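You operate a simulated robot arm through the tools that you are given. There is no shell and no other tool.

You are at the controls of a simulated robot arm. One attempt, no reset.

TASK
Brush oil over the well of the cold waffle maker.
Fine: unlock and open it first; leave it unplugged and off; stand the brush back in its pot; then shut and lock the lid. A coat counts when it lies all over at full strength: go over it till it gets no stronger.

It is judged by the outcome, as a careful person would: the job done as asked, and still so three seconds after it is handed in. It fails if anything else is knocked over, pushed out of place, dropped, spilled or broken. A push-on lid holds only when it is set on centred and level and pressed home; a screw cap is set on level and turned clockwise until tight.

THE ROBOT
A 7-joint arm with a two-finger parallel gripper, fixed in place. Base frame: the origin is at the foot of the arm, x ahead of it, y to its left, z up. Lengths are in cm, angles in rad, forces in N, time in s.
Its first joint turns from -2.304 to 2.304 rad. Payload 3.91 kg.
The TCP is the grasp point between the finger pads, 3 cm short of the fingertips. In the tool frame z runs along the fingers and y along their closing line. Largest opening 11 cm; finger width 2, thickness 1; the body of the gripper, 4.8 by 11.2 cm, starts 5.5 cm behind the TCP.
Orientation is that of the tool frame in the base frame, as a unit quaternion [x, y, z, w]. With the fingers straight down and closing along the base's y, the tool's x points along the base's -x, its y along +y and its z along -z.

THE INTERFACE
- The arm moves only by the tool apply_moves. Its argument "targets" is a list of rows, each an object (a shift or turn left out is 0, a gripper value left out holds the last) with "claw": the gripper command, from -1 (shut) to 1 (fully open), values between in proportion; "offset": the shift along the tool's x, y, z in cm, a list of three; "delta_rot": the turn, a rotation vector about the tool's x, y, z in rad, a list of three. In form: [{"claw": claw, "offset": [dx, dy, dz], "delta_rot": [wx, wy, wz]}, ...]. A call has 1 to 20 rows; each row shifts and turns the commanded pose from where the row before left it, along the tool's axes as they then stand. A row lasts 0.2 s, in which the tool goes at most 5 cm and 0.15 rad; a call with a longer step from one row to the next is refused whole, and so is a gripper value outside its range. Where a pose cannot be reached the arm comes as near as it can. A force on the tool above 40 N (or 10 N above the force at the start of the call, whichever is more), or a blocked arm, ends the call early, and 0.2 s more pass. The fingers move at their own pace (about 10.8 cm/s each) and stop on an object; they squeeze with about 37 N. The grip force told is the motor's: it shows also when the fingers shut on nothing. Time passes only in rows, and 0.2 s behind the last, so rows that do not move let the fingers close. The reply holds the time, the measured pose of the TCP, the force on the tool along the base axes, the opening and the grip force, in the units named above and with some noise, with the torque about the TCP (base axes, N m) and any sound that the robot's microphone picked up.
- Cameras (640 x 400 px; columns grow to the right, rows downward): "scene" is fixed at [5.09, 64.93, 170.49]; the picture's right is [-0.60, -0.80, 0.00], its down [-0.49, 0.36, -0.80] and it looks along [0.64, -0.47, -0.60] (base axes); focal length 345 px, centre (320, 200). "wrist" rides on the gripper at [7.2, 1.7, -10.3] in the tool frame; the picture's right is [-0.23, 0.97, 0.00], its down [-0.76, -0.18, -0.62] and it looks along [-0.61, -0.14, 0.78] (tool axes); focal length 222 px, centre (320, 200). There is no depth. A picture from a camera that has moved, and an enlarged one, comes with that camera's place and axes in the base frame and with its lens.
- camera(camera): a new picture of that camera. It takes no simulated time.
- inspect(camera, box): a new picture of the part [left, top, right, bottom] of that camera's present view, enlarged. It takes no simulated time.
- close_job(): hands the job in; it is judged then, once.

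Nothing tells you positions but the pictures and the camera data. Unless the task says otherwise, let go and move clear before handing in.

The tools are called as a command line: name --argument value ..., lists and objects as JSON in quotes. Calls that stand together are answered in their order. apply_moves: Moves the arm, as the interface text tells. Its arguments: {"type":"object","properties":{"targets":{"type":"array"}},"required":["targets"]} The other tools are called the same way: camera (camera) takes a picture; inspect (camera, box) takes an enlarged picture of a part of a camera's view; close_job () hands the job in.

At the start:

```text
t: 0.0
tcp_pos: [51.04, 17.28, 146.55]
tool_rot: [0.001, 1.0, 0.0, -0.001]
force: [0.5, -0.7, 0.2]
wrist_torque: [-0.02, 0.03, 0.01]
finger_gap: 11.0
finger_force: 0.0
```

scene: 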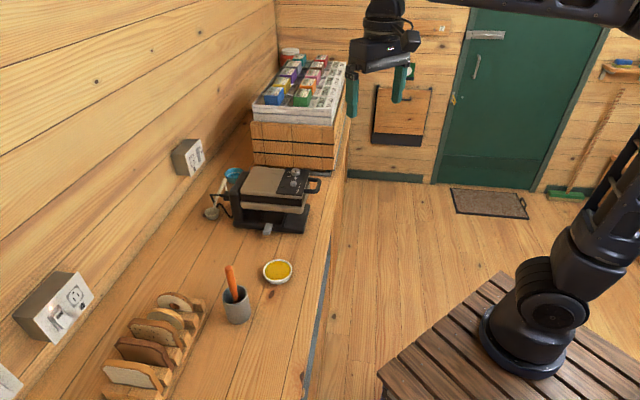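
wrist: 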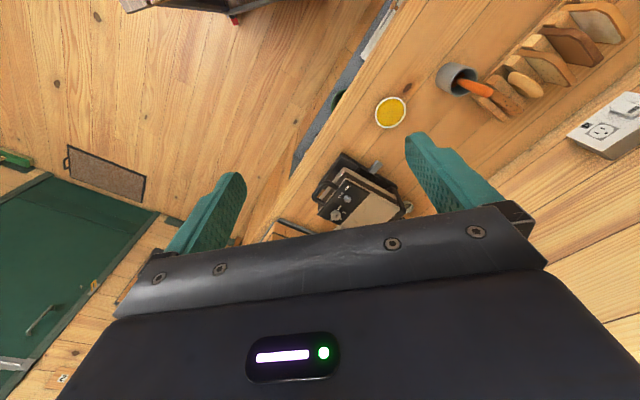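

I see a workbench with a waffle maker, a yellow oil dish, a brush in a grey pot, and a toast rack. I'll enlarge the views to locate things before moving.

inspect --camera "scene" --box '[190, 150, 350, 250]'

inspect --camera "scene" --box '[190, 240, 350, 340]'

inspect --camera "wrist" --box '[280, 50, 520, 250]'

```text
4.00 times, centred on (270, 200) of scene
camera zoom: at [5.09, 64.93, 170.49], right [-0.6, -0.8, 0.0], down [-0.49, 0.36, -0.8], along [0.64, -0.47, -0.6], focal length 1379 px, centre (520, 200)
```

zoom: 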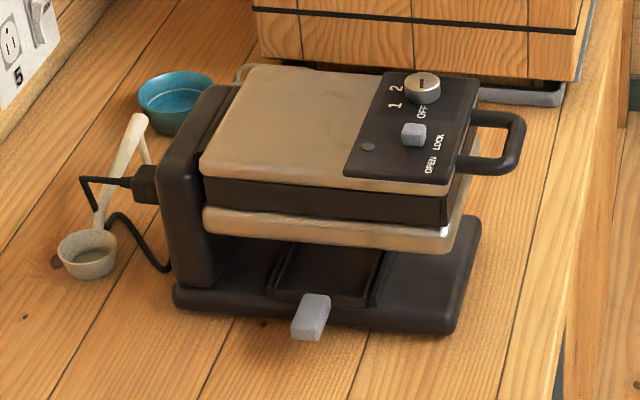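

```text
4.00 times, centred on (270, 290) of scene
camera zoom: at [5.09, 64.93, 170.49], right [-0.6, -0.8, 0.0], down [-0.49, 0.36, -0.8], along [0.64, -0.47, -0.6], focal length 1379 px, centre (520, -160)
```

zoom: 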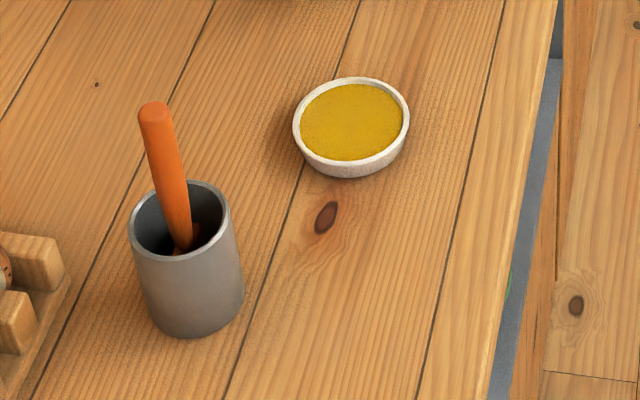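

```text
2.00 times, centred on (400, 150) of wrist
camera zoom: at [43.8, 19.02, 156.63], right [0.23, 0.97, 0.0], down [0.76, -0.18, 0.62], along [0.61, -0.14, -0.78], focal length 444 px, centre (160, 300)
```

zoom: 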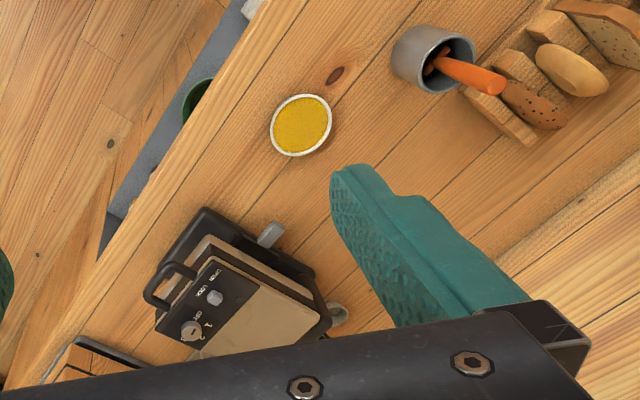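

The bench top appears to be near z≈90. The waffle maker sits around (86, 21), turned about 45°, with the oil at (68, 34) and the pot at (62, 50). I'll bring the wrist camera closer to look at the lid controls.

apply_moves --targets '[{"claw": 1, "offset": [-2.5, -0.4, 3.5]}, {"offset": [-2.5, -0.4, 3.5]}, {"offset": [-2.5, -0.4, 3.5]}, {"offset": [-2.5, -0.4, 3.5]}, {"offset": [-2.5, -0.4, 3.5]}, {"offset": [-1.5, -0.3, 3.5]}, {"offset": [0, 0, 0]}]'

camera --camera "wrist"

camera --camera "scene"

```text
t: 1.6
tcp_pos: [65.04, 14.97, 125.41]
tool_rot: [-0.001, 1.0, 0.0, 0.0]
force: [0.4, -0.1, 0.2]
wrist_torque: [0.01, -0.01, 0.04]
finger_gap: 11.03
finger_force: 0.1
```

```text
taken
camera wrist: at [57.78, 16.7, 135.67], right [0.23, 0.97, 0.0], down [0.76, -0.18, 0.62], along [0.61, -0.14, -0.78], focal length 222 px, centre (320, 200)
```

wrist: 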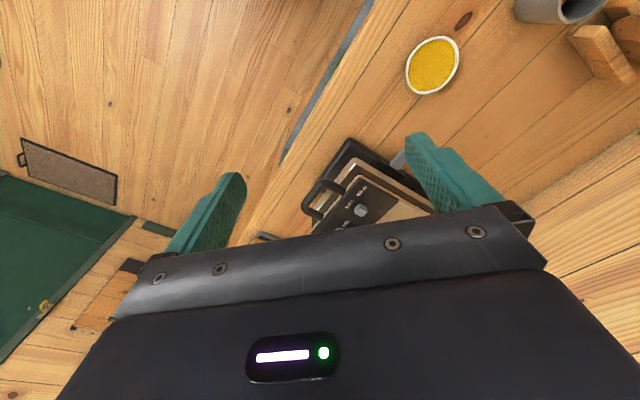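

```text
taken
```

scene: 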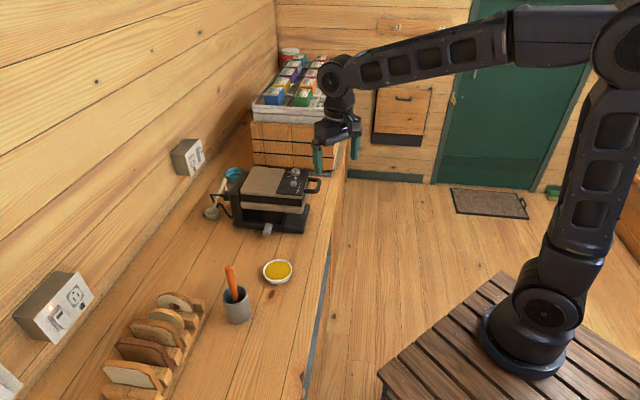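

The gripper hides the waffle maker from here, so I'll move the wrist camera directly above it for an unobstructed view.

apply_moves --targets '[{"claw": 1, "offset": [-4.5, 0.3, 0]}, {"offset": [-4.5, 0.3, 0]}, {"offset": [-4.5, 0.3, 0]}, {"offset": [-4.5, 0.3, 0]}, {"offset": [-4.5, 0.3, 0]}, {"offset": [0, 0, 0]}]'

camera --camera "wrist"

inspect --camera "wrist" --box '[200, 0, 440, 150]'

```text
t: 3.0
tcp_pos: [87.5, 16.63, 125.48]
tool_rot: [0.0, 1.0, 0.0, -0.001]
force: [0.2, 0.7, 0.0]
wrist_torque: [0.01, 0.0, -0.02]
finger_gap: 11.02
finger_force: 0.1
```

```text
taken
camera wrist: at [80.21, 18.22, 135.66], right [0.23, 0.97, 0.0], down [0.76, -0.18, 0.62], along [0.61, -0.14, -0.78], focal length 222 px, centre (320, 200)
```

wrist: 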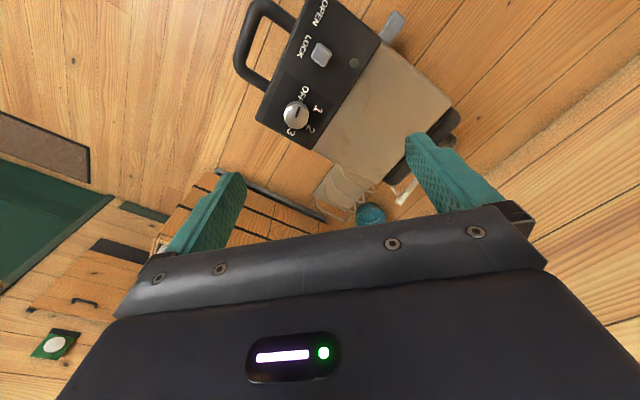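

```text
2.67 times, centred on (320, 75) of wrist
camera zoom: at [80.21, 18.22, 135.66], right [0.23, 0.97, 0.0], down [0.76, -0.18, 0.62], along [0.61, -0.14, -0.78], focal length 592 px, centre (320, 533)
```

zoom: 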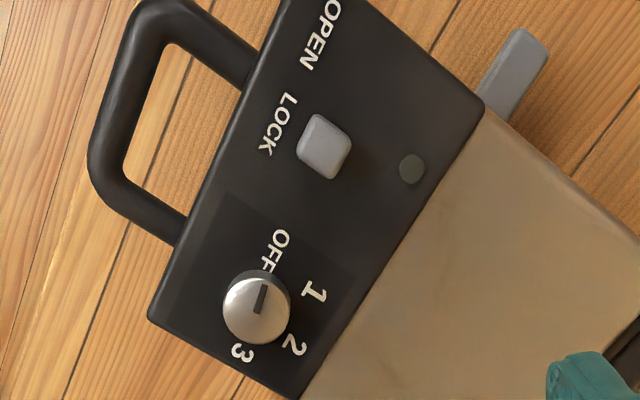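

The knob is at OFF and the grey latch slider sits at LOCK, near (82.8, 17.8, 108); it slides about 3 cm toward the near side to reach OPEN. I'll turn the tool to line up with the waffle maker, close the fingers, and look again.

apply_moves --targets '[{"claw": 1, "delta_rot": [0, 0, 0.1484]}, {"delta_rot": [0, 0, 0.1484]}, {"delta_rot": [0, 0, 0.1484]}, {"delta_rot": [0, 0, 0.1484]}, {"delta_rot": [0, 0, 0.1484]}, {"claw": -1, "offset": [0, 0, 2]}, {"claw": -1, "offset": [0, 0, 2]}, {"claw": -1}, {"claw": -1}]'

camera --camera "wrist"

inspect --camera "wrist" --box '[200, 0, 440, 150]'

```text
t: 5.0
tcp_pos: [87.54, 16.62, 121.42]
tool_rot: [0.363, 0.932, 0.0, 0.0]
force: [-0.4, -0.1, -1.1]
wrist_torque: [0.0, 0.0, 0.05]
finger_gap: 0.03
finger_force: 37.0
```

```text
taken
camera wrist: at [83.32, 22.71, 131.61], right [0.83, 0.56, 0.0], down [0.44, -0.65, 0.62], along [0.35, -0.51, -0.78], focal length 222 px, centre (320, 200)
```

wrist: 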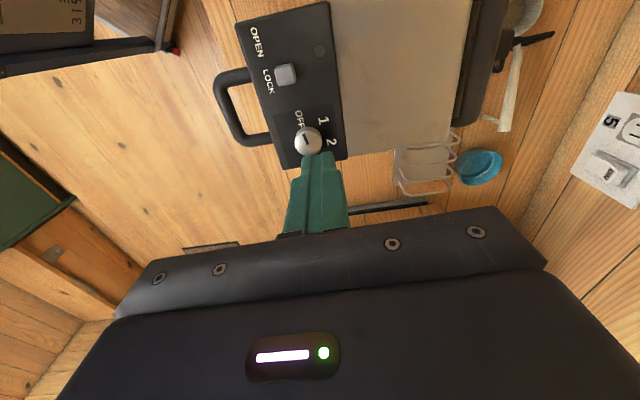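

```text
2.67 times, centred on (320, 75) of wrist
camera zoom: at [83.32, 22.71, 131.61], right [0.83, 0.56, 0.0], down [0.44, -0.65, 0.62], along [0.35, -0.51, -0.78], focal length 592 px, centre (320, 533)
```

zoom: 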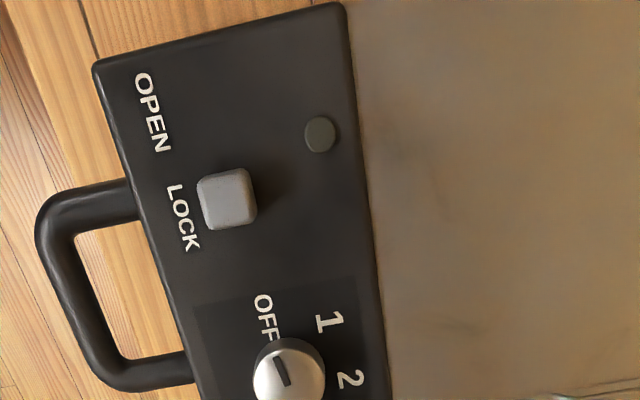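

The slider position is confirmed at (82.8, 17.8), with its top at about 108.4. I'll come down between the slider and the knob with the fingers closed, stopping just above the panel.

apply_moves --targets '[{"claw": -1, "offset": [1.678, -2.357, 0]}, {"offset": [0, 0, 3]}, {"offset": [0, 0, 3]}, {"offset": [0, 0, 2]}, {"offset": [0, 0, 0]}]'

inspect --camera "wrist" --box '[200, 0, 440, 150]'

inspect --camera "scene" --box '[230, 140, 350, 215]'

```text
t: 6.2
tcp_pos: [84.72, 15.82, 113.36]
tool_rot: [0.362, 0.932, -0.001, 0.0]
force: [0.3, 1.2, 0.6]
wrist_torque: [-0.01, 0.0, -0.01]
finger_gap: 0.02
finger_force: 36.7
```

```text
2.67 times, centred on (320, 75) of wrist
camera zoom: at [80.5, 22.1, 123.69], right [0.82, 0.57, 0.0], down [0.44, -0.65, 0.62], along [0.35, -0.51, -0.78], focal length 592 px, centre (320, 533)
```

zoom: 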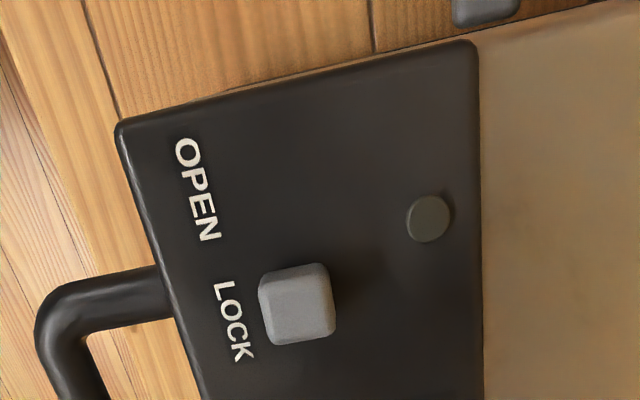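

```text
5.33 times, centred on (290, 178) of scene
camera zoom: at [5.09, 64.93, 170.49], right [-0.6, -0.8, 0.0], down [-0.49, 0.36, -0.8], along [0.64, -0.47, -0.6], focal length 1839 px, centre (480, 320)
```

zoom: 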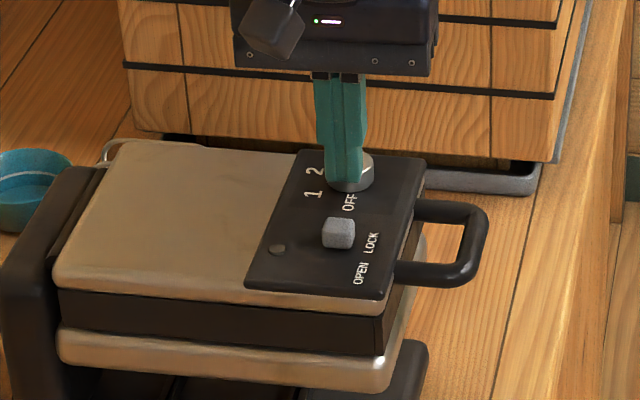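

The fingertip looks close to the slider in the scene view, so I'll zoom in to check the gap before going lower.

inspect --camera "scene" --box '[274, 160, 322, 190]'

camera --camera "wrist"

inspect --camera "wrist" --box '[240, 80, 400, 180]'

```text
13.33 times, centred on (298, 175) of scene
camera zoom: at [5.09, 64.93, 170.49], right [-0.6, -0.8, 0.0], down [-0.49, 0.36, -0.8], along [0.64, -0.47, -0.6], focal length 4597 px, centre (613, 533)
```

zoom: 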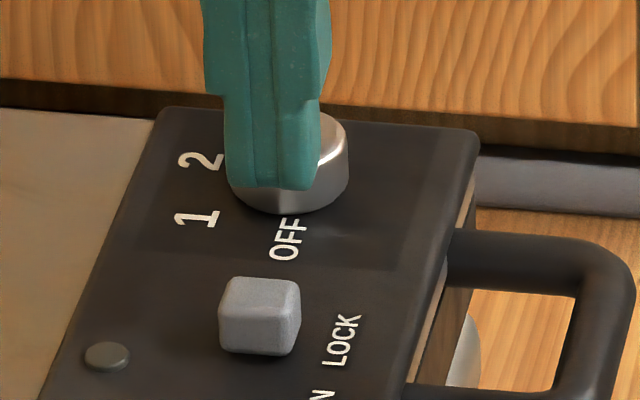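

```text
taken
camera wrist: at [80.5, 22.1, 123.69], right [0.82, 0.57, 0.0], down [0.44, -0.65, 0.62], along [0.35, -0.51, -0.78], focal length 222 px, centre (320, 200)
```

wrist: 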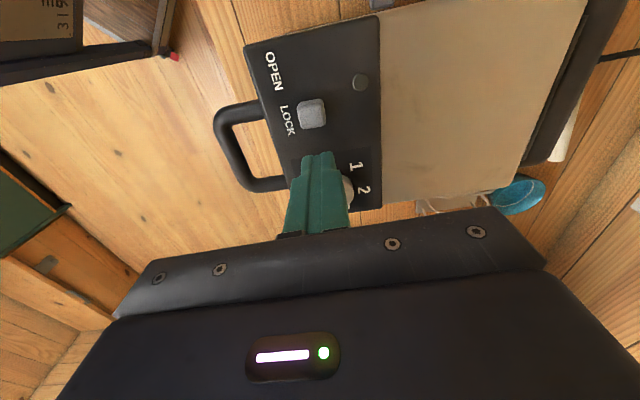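

```text
4.00 times, centred on (320, 130) of wrist
camera zoom: at [80.5, 22.1, 123.69], right [0.82, 0.57, 0.0], down [0.44, -0.65, 0.62], along [0.35, -0.51, -0.78], focal length 888 px, centre (320, 480)
```

zoom: 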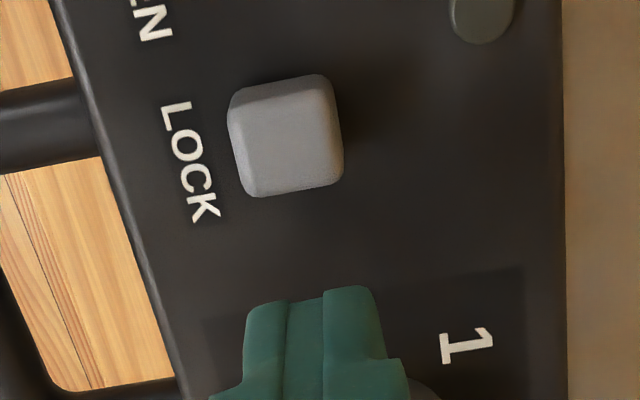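

The finger clears the slider by about 0.6 cm on the knob side. I'll lower it beside the slider and push toward OPEN.

apply_moves --targets '[{"claw": -1, "offset": [0, 0, 1.0]}, {"offset": [0, 0, 1.0]}, {"offset": [0, 0, 0.8]}, {"offset": [0, 0, 0]}]'

inspect --camera "scene" --box '[274, 160, 322, 190]'

```text
t: 7.2
tcp_pos: [84.77, 16.09, 110.65]
tool_rot: [0.363, 0.932, 0.0, 0.0]
force: [-0.1, -0.6, -0.6]
wrist_torque: [0.01, -0.02, -0.01]
finger_gap: 0.0
finger_force: 37.3
```

```text
13.33 times, centred on (298, 175) of scene
camera zoom: at [5.09, 64.93, 170.49], right [-0.6, -0.8, 0.0], down [-0.49, 0.36, -0.8], along [0.64, -0.47, -0.6], focal length 4597 px, centre (613, 533)
```

zoom: 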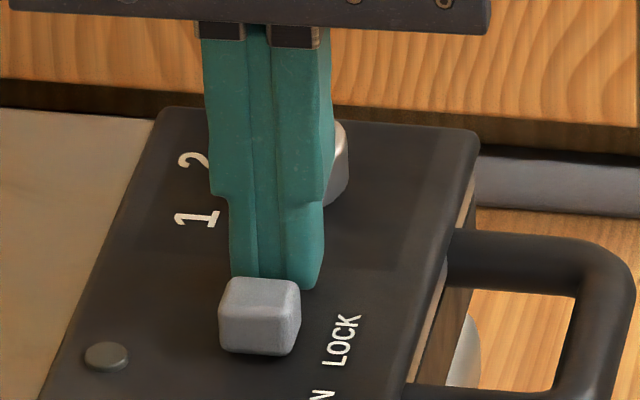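

apply_moves --targets '[{"claw": -1, "offset": [0.6, 0, 0]}, {"offset": [0.6, 0, 0]}, {"offset": [0.6, 0, 0]}, {"offset": [0.6, 0, 0]}, {"offset": [0, 0, 0]}]'

inspect --camera "scene" --box '[262, 160, 326, 200]'

```text
t: 8.4
tcp_pos: [82.99, 17.54, 110.71]
tool_rot: [0.363, 0.932, 0.0, 0.0]
force: [0.5, 0.0, -0.7]
wrist_torque: [0.02, 0.0, -0.01]
finger_gap: 0.0
finger_force: 36.9
```

```text
10.00 times, centred on (294, 180) of scene
camera zoom: at [5.09, 64.93, 170.49], right [-0.6, -0.8, 0.0], down [-0.49, 0.36, -0.8], along [0.64, -0.47, -0.6], focal length 3448 px, centre (580, 400)
```

zoom: 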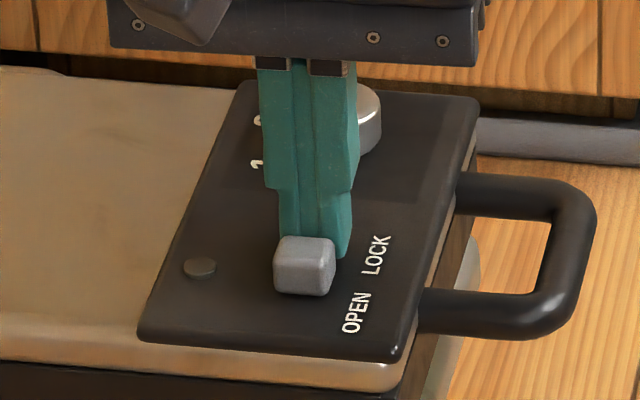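

The slider is moving toward OPEN. I'll keep pushing in small steps until it stops.

apply_moves --targets '[{"claw": -1, "offset": [0.4, 0, 0]}, {"offset": [0.4, 0, 0]}, {"offset": [0.4, 0, 0]}, {"offset": [0.4, 0, 0]}, {"offset": [0, 0, 0]}]'

inspect --camera "scene" --box '[262, 160, 326, 200]'

```text
t: 9.6
tcp_pos: [81.89, 18.56, 110.64]
tool_rot: [0.362, 0.932, 0.0, 0.0]
force: [5.7, -7.4, 1.8]
wrist_torque: [-0.19, -0.1, 0.03]
finger_gap: 0.0
finger_force: 37.1
```

```text
10.00 times, centred on (294, 180) of scene
camera zoom: at [5.09, 64.93, 170.49], right [-0.6, -0.8, 0.0], down [-0.49, 0.36, -0.8], along [0.64, -0.47, -0.6], focal length 3448 px, centre (580, 400)
```

zoom: 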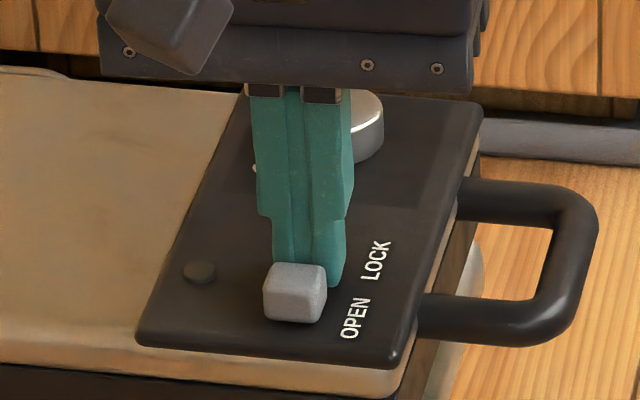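

The slider is now beside OPEN and the push force rose at its end stop. I'll back off, lift clear, and check.

apply_moves --targets '[{"claw": -1, "offset": [-0.8, 0, 0]}, {"offset": [0, 0, -3]}, {"offset": [0, 0, -4]}, {"offset": [0, 0, -4]}, {"offset": [0, 0, 0]}]'

inspect --camera "wrist" --box '[160, 0, 480, 200]'

inspect --camera "scene" --box '[220, 150, 332, 220]'

```text
t: 10.8
tcp_pos: [82.24, 18.19, 121.73]
tool_rot: [0.362, 0.932, 0.0, 0.0]
force: [0.2, 0.2, -0.6]
wrist_torque: [0.01, 0.0, 0.0]
finger_gap: 0.03
finger_force: 37.1
```

```text
2.00 times, centred on (320, 100) of wrist
camera zoom: at [78.05, 24.25, 131.87], right [0.82, 0.57, 0.0], down [0.44, -0.65, 0.62], along [0.35, -0.51, -0.78], focal length 444 px, centre (320, 400)
```

zoom: 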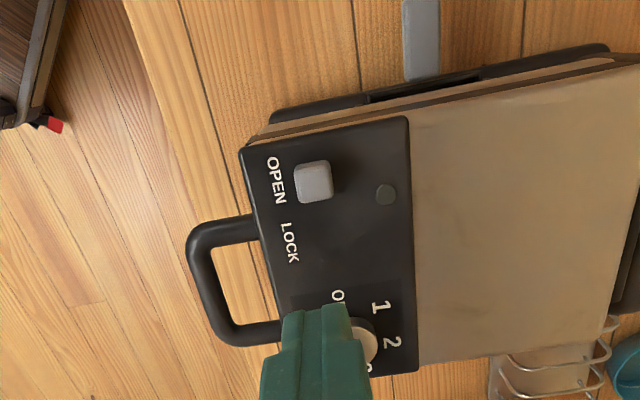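

```text
5.71 times, centred on (276, 185) of scene
camera zoom: at [5.09, 64.93, 170.49], right [-0.6, -0.8, 0.0], down [-0.49, 0.36, -0.8], along [0.64, -0.47, -0.6], focal length 1970 px, centre (571, 286)
```

zoom: 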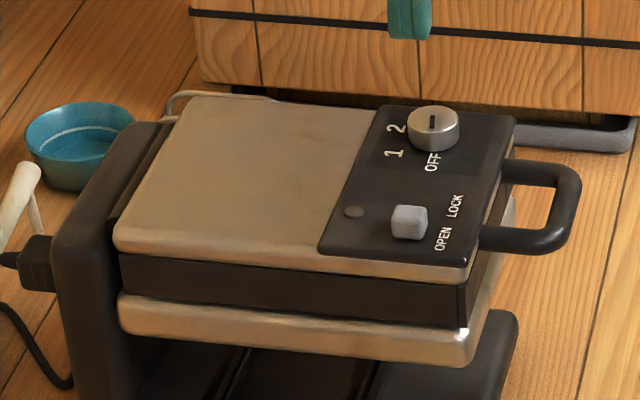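

The latch now reads OPEN and the lid is still down. The handle bar is near (79, 10.5, 106.4); I'll pull back in front of it and tip the tool to point horizontally at the hinge, fingers closing vertically.

apply_moves --targets '[{"claw": -0.1, "offset": [-0.685, -4.53, 0.93]}, {"offset": [-0.685, -4.53, 0.93]}, {"offset": [-0.685, -4.53, 0.93]}, {"offset": [-0.685, -4.53, 0.93]}, {"delta_rot": [-0.1428, 0, 0]}, {"delta_rot": [-0.1428, 0, 0]}, {"delta_rot": [-0.1428, 0, 0]}, {"delta_rot": [-0.1428, 0, 0]}, {"delta_rot": [-0.1428, 0, 0]}, {"delta_rot": [-0.1428, 0, 0]}, {"delta_rot": [-0.1428, 0, 0]}, {"delta_rot": [-0.1428, 0, 0]}, {"delta_rot": [-0.1428, 0, 0]}, {"delta_rot": [-0.1428, 0, 0]}, {"delta_rot": [-0.1428, 0, 0]}, {"offset": [0, 0, 0]}]'

camera --camera "wrist"

camera --camera "scene"

```text
t: 14.2
tcp_pos: [72.18, 2.9, 117.91]
tool_rot: [0.256, 0.659, 0.659, 0.257]
force: [0.0, 0.1, -0.4]
wrist_torque: [0.0, 0.0, 0.03]
finger_gap: 4.95
finger_force: 0.1
```

```text
taken
camera wrist: at [59.83, 0.15, 119.47], right [0.17, -0.15, 0.97], down [0.14, -0.97, -0.18], along [0.98, 0.17, -0.14], focal length 222 px, centre (320, 200)
```

wrist: 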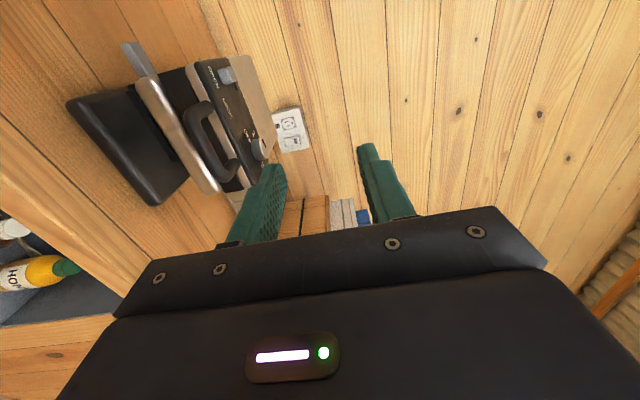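

```text
taken
```

scene: 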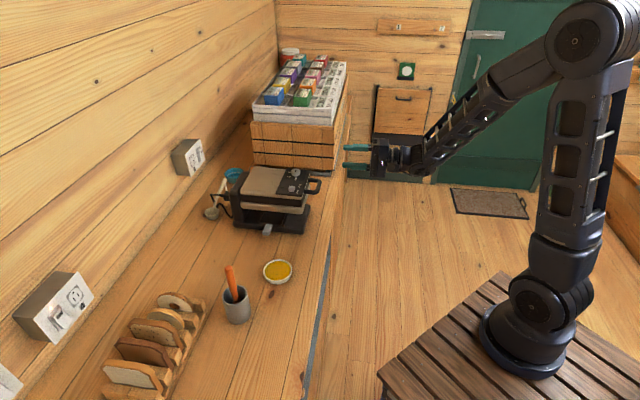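

The tool is horizontal and in front of the machine. I'll zoom in on the handle to refine its position.

inspect --camera "wrist" --box '[60, 30, 300, 210]'

inspect --camera "scene" --box '[276, 150, 356, 200]'

```text
2.22 times, centred on (180, 120) of wrist
camera zoom: at [59.83, 0.15, 119.47], right [0.17, -0.15, 0.97], down [0.14, -0.97, -0.18], along [0.98, 0.17, -0.14], focal length 494 px, centre (631, 378)
```

zoom: 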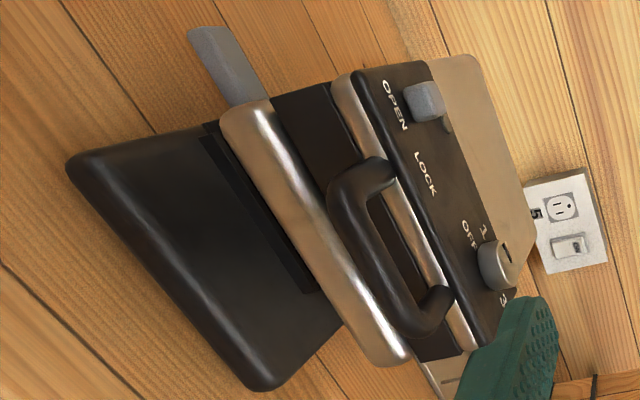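

```text
8.00 times, centred on (316, 175) of scene
camera zoom: at [5.09, 64.93, 170.49], right [-0.6, -0.8, 0.0], down [-0.49, 0.36, -0.8], along [0.64, -0.47, -0.6], focal length 2758 px, centre (352, 400)
```

zoom: 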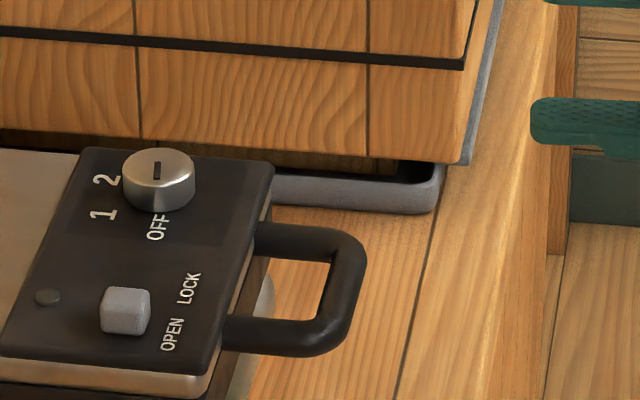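

The handle bar comes out at about (78.7, 10.4, 106.4), consistent across the views. I'll lower to that height, then move forward with the open fingers above and below the bar.

apply_moves --targets '[{"claw": -0.1, "offset": [0, -3.85, 0]}, {"offset": [0, -3.85, 0]}, {"offset": [0, -3.85, 0]}, {"offset": [0, 0, 2.5]}, {"offset": [0, 0, 2.5]}, {"offset": [0, 0, 0]}]'

camera --camera "wrist"

inspect --camera "scene" --box '[276, 150, 356, 200]'

```text
t: 15.6
tcp_pos: [75.6, 6.75, 106.32]
tool_rot: [0.256, 0.659, 0.659, 0.257]
force: [-0.3, -0.1, 0.1]
wrist_torque: [0.01, -0.04, 0.03]
finger_gap: 4.97
finger_force: 0.1
```

```text
taken
camera wrist: at [63.21, 3.93, 107.87], right [0.17, -0.15, 0.97], down [0.14, -0.97, -0.18], along [0.98, 0.17, -0.14], focal length 222 px, centre (320, 200)
```

wrist: 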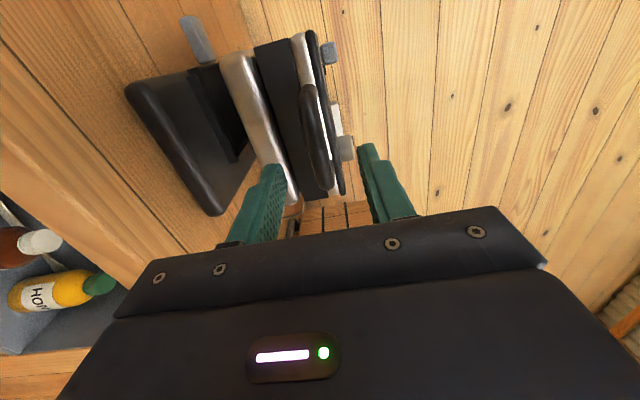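

```text
8.00 times, centred on (316, 175) of scene
camera zoom: at [5.09, 64.93, 170.49], right [-0.6, -0.8, 0.0], down [-0.49, 0.36, -0.8], along [0.64, -0.47, -0.6], focal length 2758 px, centre (352, 400)
```

zoom: 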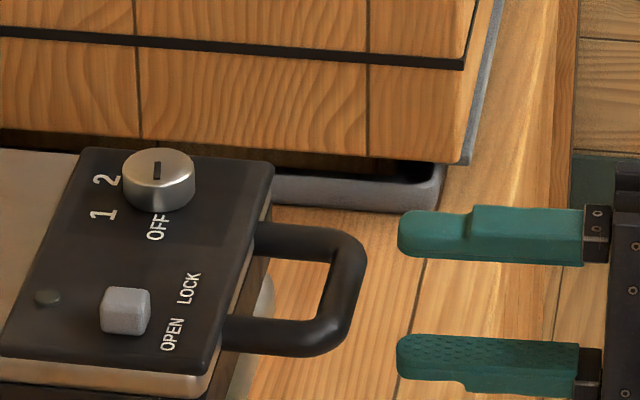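

The bar sits midway between the fingers. I'll move forward 4.8 cm and close on it.

apply_moves --targets '[{"claw": -0.1, "offset": [0, 0, 2.4]}, {"offset": [0, 0, 2.4]}, {"offset": [0, 0, 0]}]'

inspect --camera "scene" --box '[276, 150, 356, 200]'

inspect --camera "wrist" --box '[200, 20, 440, 220]'

```text
t: 16.4
tcp_pos: [78.77, 10.24, 106.33]
tool_rot: [0.256, 0.659, 0.659, 0.256]
force: [-0.6, -0.2, -0.8]
wrist_torque: [0.02, -0.02, 0.0]
finger_gap: 4.96
finger_force: 0.1
```

```text
8.00 times, centred on (316, 175) of scene
camera zoom: at [5.09, 64.93, 170.49], right [-0.6, -0.8, 0.0], down [-0.49, 0.36, -0.8], along [0.64, -0.47, -0.6], focal length 2758 px, centre (352, 400)
```

zoom: 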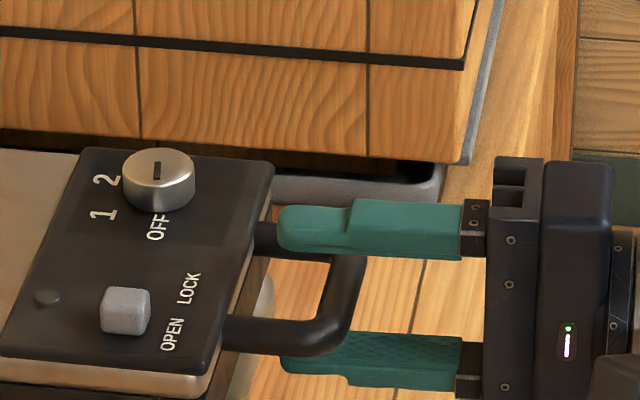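

```text
2.00 times, centred on (320, 120) of wrist
camera zoom: at [66.44, 7.53, 107.85], right [0.17, -0.15, 0.97], down [0.14, -0.97, -0.18], along [0.98, 0.17, -0.14], focal length 444 px, centre (320, 360)
```

zoom: 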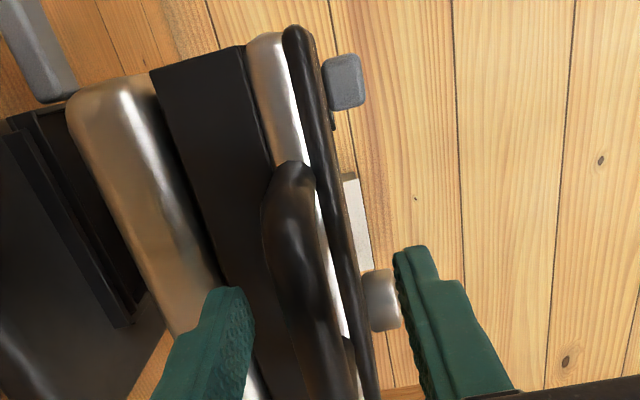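

The fingers straddle the handle well. Closing now.

apply_moves --targets '[{"claw": -1}, {"claw": -1}, {"claw": -1}, {"claw": -1}]'

inspect --camera "scene" --box '[276, 150, 356, 200]'

```text
t: 17.4
tcp_pos: [78.64, 10.23, 106.21]
tool_rot: [0.257, 0.659, 0.659, 0.256]
force: [2.9, 0.4, 0.8]
wrist_torque: [-0.04, 0.08, -0.14]
finger_gap: 1.49
finger_force: 37.1
```

```text
8.00 times, centred on (316, 175) of scene
camera zoom: at [5.09, 64.93, 170.49], right [-0.6, -0.8, 0.0], down [-0.49, 0.36, -0.8], along [0.64, -0.47, -0.6], focal length 2758 px, centre (352, 400)
```

zoom: 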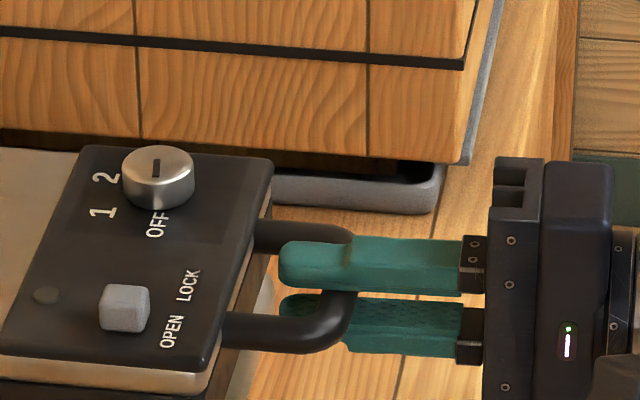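

The bar is gripped (1.5 cm thick). I'll lift gently first to confirm the lid moves freely.

apply_moves --targets '[{"claw": -1, "offset": [0, 0.7, 0.05]}, {"offset": [0, 0.7, 0.07]}, {"offset": [0, 0.7, 0.1]}, {"offset": [0, 0, 0]}]'

inspect --camera "scene" --box '[220, 140, 348, 220]'

```text
t: 18.4
tcp_pos: [78.79, 10.4, 108.47]
tool_rot: [0.256, 0.659, 0.659, 0.256]
force: [-11.3, -3.6, -0.5]
wrist_torque: [0.04, 0.16, 0.69]
finger_gap: 1.49
finger_force: 37.0
```

```text
5.00 times, centred on (284, 180) of scene
camera zoom: at [5.09, 64.93, 170.49], right [-0.6, -0.8, 0.0], down [-0.49, 0.36, -0.8], along [0.64, -0.47, -0.6], focal length 1724 px, centre (500, 300)
```

zoom: 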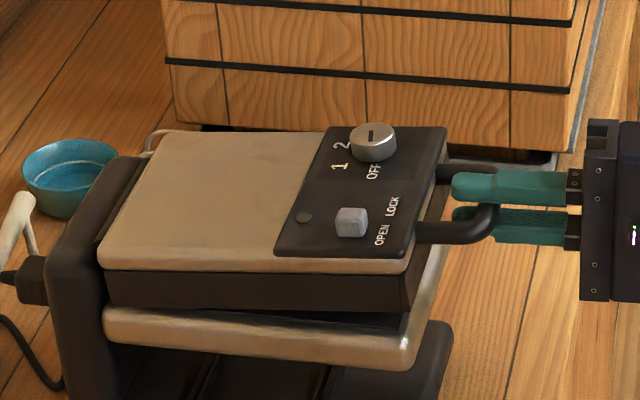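

The lid lifts off the lower body, but some sideways force built up. I'll loosen the fingers so the bar can turn freely while the lower finger carries it, and keep lifting along the arc.

apply_moves --targets '[{"claw": -0.58, "offset": [0, 0.3, 0]}, {"offset": [0, 0.5, 0]}, {"offset": [0, 1.0, 0]}, {"offset": [0, 1.0, 0]}, {"offset": [0, 1.0, 0.1]}, {"offset": [0, 0, 0]}]'

inspect --camera "scene" --box '[220, 140, 348, 220]'

```text
t: 19.8
tcp_pos: [78.98, 10.48, 112.18]
tool_rot: [0.256, 0.659, 0.659, 0.257]
force: [-0.1, -0.2, -1.7]
wrist_torque: [0.04, -0.01, -0.03]
finger_gap: 2.41
finger_force: 0.9
```

```text
5.00 times, centred on (284, 180) of scene
camera zoom: at [5.09, 64.93, 170.49], right [-0.6, -0.8, 0.0], down [-0.49, 0.36, -0.8], along [0.64, -0.47, -0.6], focal length 1724 px, centre (500, 300)
```

zoom: 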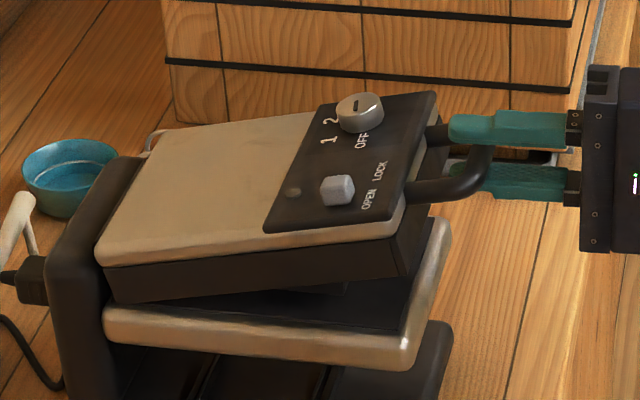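

The cage works: the lid is opening with almost no force. I'll continue along the hinge arc, pitching the tool a little as it rises.

apply_moves --targets '[{"claw": -0.58, "offset": [0, 1.19, 0.73], "delta_rot": [0.05, 0, 0]}, {"offset": [0, 1.225, 0.67], "delta_rot": [0.05, 0, 0]}, {"offset": [0, 1.257, 0.607], "delta_rot": [0.05, 0, 0]}, {"offset": [0, 1.286, 0.544], "delta_rot": [0.05, 0, 0]}, {"offset": [0, 0, 0]}]'

inspect --camera "scene" --box '[220, 130, 348, 210]'

```text
t: 21.0
tcp_pos: [80.96, 12.55, 116.85]
tool_rot: [0.281, 0.721, 0.59, 0.229]
force: [-0.6, -0.4, -2.4]
wrist_torque: [0.02, -0.01, -0.02]
finger_gap: 2.44
finger_force: 1.3
```

```text
5.00 times, centred on (284, 170) of scene
camera zoom: at [5.09, 64.93, 170.49], right [-0.6, -0.8, 0.0], down [-0.49, 0.36, -0.8], along [0.64, -0.47, -0.6], focal length 1724 px, centre (500, 350)
```

zoom: 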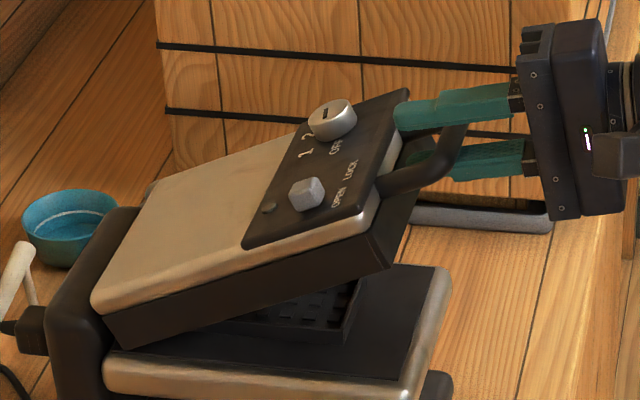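

The lid is opening smoothly, with the bar right at the grasp point. Continuing the arc to about 45°.

apply_moves --targets '[{"claw": -0.58, "offset": [0, 1.286, 0.531], "delta_rot": [0.05, 0, 0]}, {"offset": [0, 1.311, 0.466], "delta_rot": [0.05, 0, 0]}, {"offset": [0, 1.333, 0.4], "delta_rot": [0.05, 0, 0]}, {"offset": [0, 1.351, 0.333], "delta_rot": [0.05, 0, 0]}, {"offset": [0, 1.253, 0.523], "delta_rot": [0.05, 0, 0]}, {"offset": [0, 1.277, 0.46], "delta_rot": [0.05, 0, 0]}, {"offset": [0, 1.299, 0.396], "delta_rot": [0.05, 0, 0]}, {"offset": [0, 1.317, 0.33], "delta_rot": [0.05, 0, 0]}, {"offset": [0, 0, 0]}]'

inspect --camera "scene" --box '[210, 110, 370, 210]'

```text
t: 23.0
tcp_pos: [85.64, 17.65, 125.42]
tool_rot: [0.32, 0.825, 0.435, 0.168]
force: [0.0, 0.2, -2.7]
wrist_torque: [0.03, 0.04, -0.01]
finger_gap: 2.37
finger_force: 0.7
```

```text
4.00 times, centred on (290, 160) of scene
camera zoom: at [5.09, 64.93, 170.49], right [-0.6, -0.8, 0.0], down [-0.49, 0.36, -0.8], along [0.64, -0.47, -0.6], focal length 1379 px, centre (440, 360)
```

zoom: 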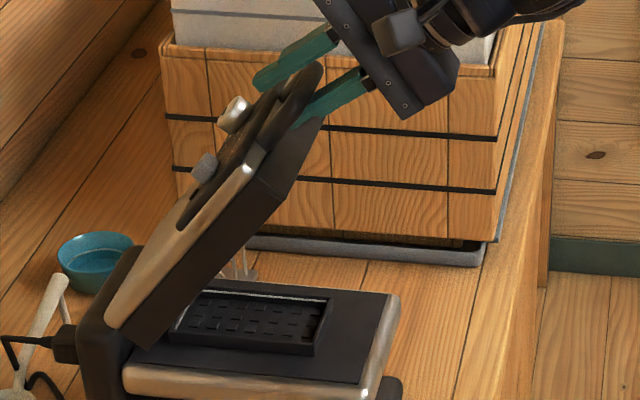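

The well is now visible. Continuing toward upright.

apply_moves --targets '[{"claw": -0.58, "offset": [0, 1.229, 0.565], "delta_rot": [0.05, 0, 0]}, {"offset": [0, 1.255, 0.502], "delta_rot": [0.05, 0, 0]}, {"offset": [0, 1.279, 0.439], "delta_rot": [0.05, 0, 0]}, {"offset": [0, 1.3, 0.375], "delta_rot": [0.05, 0, 0]}, {"offset": [0, 1.259, 0.526], "delta_rot": [0.05, 0, 0]}, {"offset": [0, 1.284, 0.462], "delta_rot": [0.05, 0, 0]}, {"offset": [0, 1.306, 0.397], "delta_rot": [0.05, 0, 0]}, {"offset": [0, 1.324, 0.332], "delta_rot": [0.05, 0, 0]}, {"offset": [0, 0, 0]}]'

inspect --camera "scene" --box '[210, 110, 370, 210]'

camera --camera "scene"

```text
t: 25.0
tcp_pos: [92.27, 24.9, 130.28]
tool_rot: [0.348, 0.894, 0.263, 0.102]
force: [0.3, 0.5, -0.4]
wrist_torque: [0.01, 0.03, -0.04]
finger_gap: 2.34
finger_force: 0.5
```

```text
4.00 times, centred on (290, 160) of scene
camera zoom: at [5.09, 64.93, 170.49], right [-0.6, -0.8, 0.0], down [-0.49, 0.36, -0.8], along [0.64, -0.47, -0.6], focal length 1379 px, centre (440, 360)
```

zoom: 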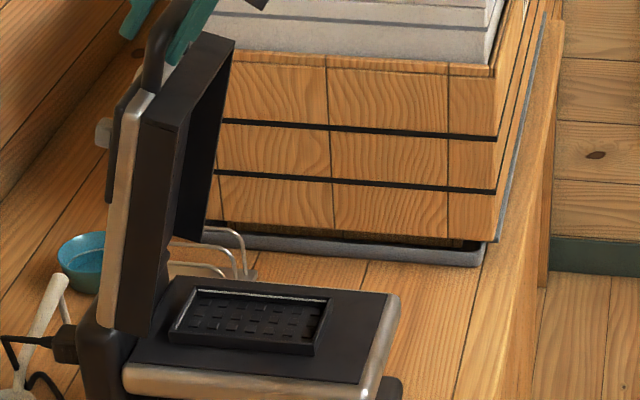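

```text
taken
```

scene: 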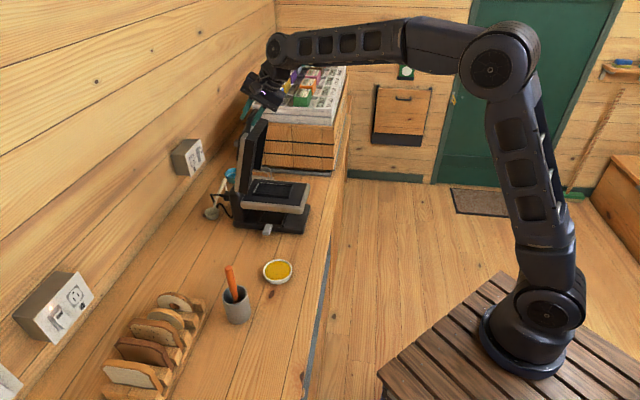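

The lid is near upright and the remaining weight on the finger is small. I'll carry it on past vertical slowly, watching for the end stop.

apply_moves --targets '[{"claw": -0.58, "offset": [0, 1.22, 0.504]}, {"offset": [0, 1.22, 0.504]}, {"offset": [0, 1.22, 0.504]}, {"offset": [0, 1.22, 0.504]}, {"offset": [0, 0, 0]}]'

inspect --camera "scene" --box '[200, 70, 360, 170]'

camera --camera "wrist"

```text
t: 26.2
tcp_pos: [95.82, 28.8, 131.11]
tool_rot: [0.347, 0.894, 0.263, 0.102]
force: [-0.3, 0.2, 0.0]
wrist_torque: [0.02, 0.05, 0.0]
finger_gap: 2.4
finger_force: 0.2
```

```text
4.00 times, centred on (280, 120) of scene
camera zoom: at [5.09, 64.93, 170.49], right [-0.6, -0.8, 0.0], down [-0.49, 0.36, -0.8], along [0.64, -0.47, -0.6], focal length 1379 px, centre (480, 520)
```

zoom: 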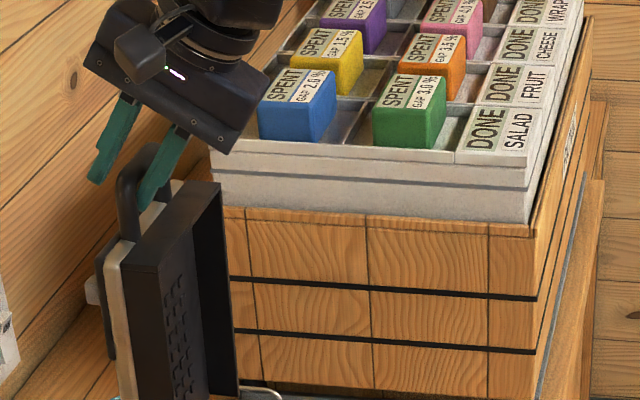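

```text
taken
camera wrist: at [87.58, 30.48, 140.62], right [0.72, 0.45, 0.53], down [0.23, -0.87, 0.43], along [0.65, -0.18, -0.73], focal length 222 px, centre (320, 200)
```

wrist: 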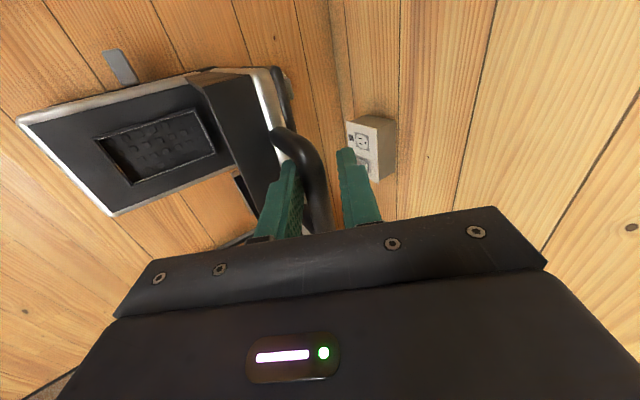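

The lid looks roughly vertical with no load on the fingers. I'll push a little further back to find where it rests.

apply_moves --targets '[{"claw": -0.58, "offset": [0, 0.841, 0.54]}, {"offset": [0, 0.83, 0.56]}, {"offset": [0, 0.82, 0.58]}, {"offset": [0, 0, 0]}]'

inspect --camera "wrist" --box '[160, 40, 480, 240]'

inspect --camera "scene" --box '[190, 90, 350, 240]'

```text
t: 27.2
tcp_pos: [97.77, 30.84, 131.06]
tool_rot: [0.348, 0.894, 0.263, 0.102]
force: [2.7, -3.1, -2.7]
wrist_torque: [-0.14, -0.07, -0.03]
finger_gap: 2.42
finger_force: 1.3
```

```text
2.00 times, centred on (320, 140) of wrist
camera zoom: at [89.68, 32.6, 140.58], right [0.72, 0.45, 0.53], down [0.23, -0.87, 0.43], along [0.65, -0.19, -0.73], focal length 444 px, centre (320, 320)
```

zoom: 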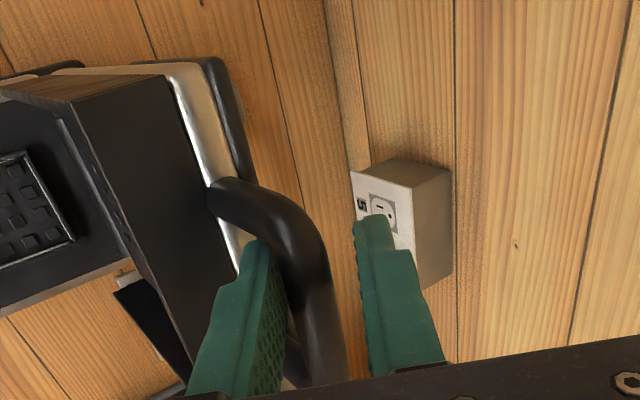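

```text
2.67 times, centred on (270, 165) of scene
camera zoom: at [5.09, 64.93, 170.49], right [-0.6, -0.8, 0.0], down [-0.49, 0.36, -0.8], along [0.64, -0.47, -0.6], focal length 919 px, centre (453, 293)
```

zoom: 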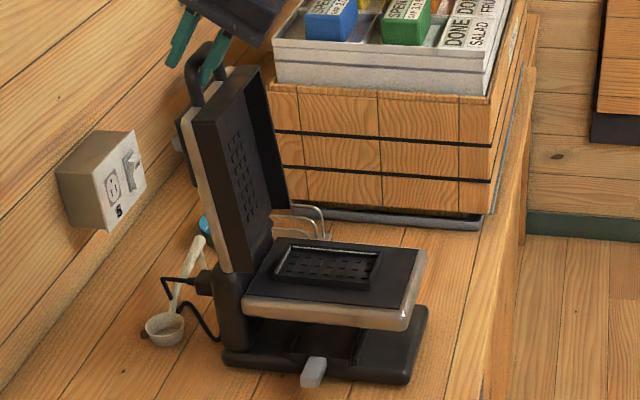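

apply_moves --targets '[{"claw": -0.58, "offset": [0, 0.8, 0.6]}, {"offset": [0, 0.8, 0.6]}, {"offset": [0, 0, 0]}]'

inspect --camera "scene" --box '[190, 90, 350, 240]'

inspect --camera "wrist" --box '[160, 40, 480, 240]'

```text
t: 28.0
tcp_pos: [99.18, 32.33, 130.94]
tool_rot: [0.347, 0.894, 0.263, 0.102]
force: [1.3, -5.8, -3.0]
wrist_torque: [-0.08, -0.03, -0.05]
finger_gap: 2.52
finger_force: 1.9
```

```text
2.67 times, centred on (270, 165) of scene
camera zoom: at [5.09, 64.93, 170.49], right [-0.6, -0.8, 0.0], down [-0.49, 0.36, -0.8], along [0.64, -0.47, -0.6], focal length 919 px, centre (453, 293)
```

zoom: 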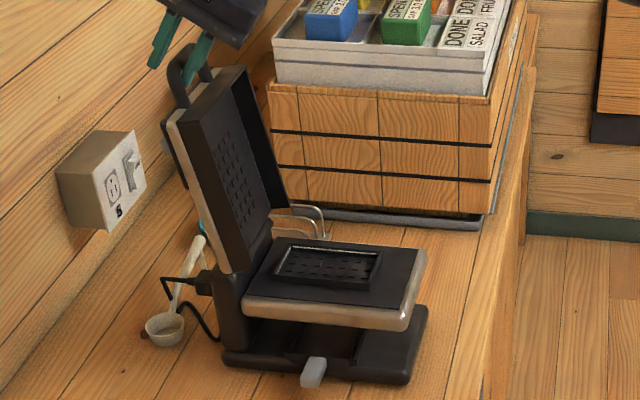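

```text
2.00 times, centred on (320, 140) of wrist
camera zoom: at [91.02, 34.11, 140.37], right [0.72, 0.45, 0.53], down [0.23, -0.87, 0.43], along [0.65, -0.19, -0.73], focal length 444 px, centre (320, 320)
```

zoom: 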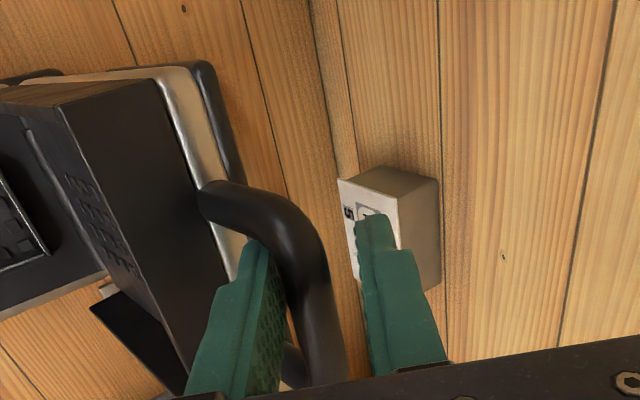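

The lid is now a little past vertical, with a slight sideways contact at the handle's bend. I'll shift slightly toward the knob side and push on gently to find the stop.

apply_moves --targets '[{"claw": -0.58, "offset": [-0.7, 0, 0]}, {"offset": [0, 0.75, 0.6]}, {"offset": [0, 0.75, 0.65]}, {"offset": [0, 0, 0]}]'

inspect --camera "scene" --box '[190, 90, 350, 240]'

```text
t: 29.0
tcp_pos: [100.96, 33.26, 130.77]
tool_rot: [0.348, 0.894, 0.263, 0.102]
force: [-3.2, -4.5, -2.3]
wrist_torque: [-0.09, 0.03, -0.08]
finger_gap: 2.69
finger_force: 3.6
```

```text
2.67 times, centred on (270, 165) of scene
camera zoom: at [5.09, 64.93, 170.49], right [-0.6, -0.8, 0.0], down [-0.49, 0.36, -0.8], along [0.64, -0.47, -0.6], focal length 919 px, centre (453, 293)
```

zoom: 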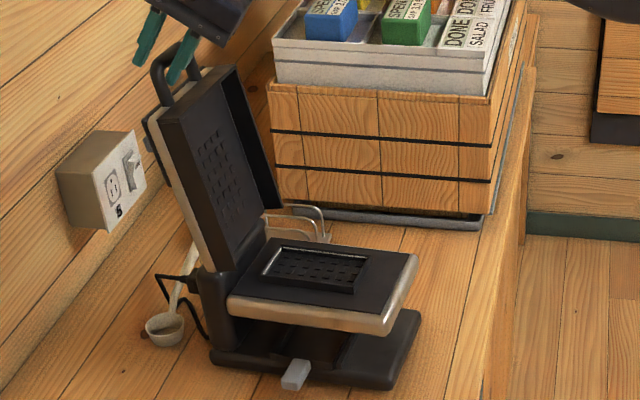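

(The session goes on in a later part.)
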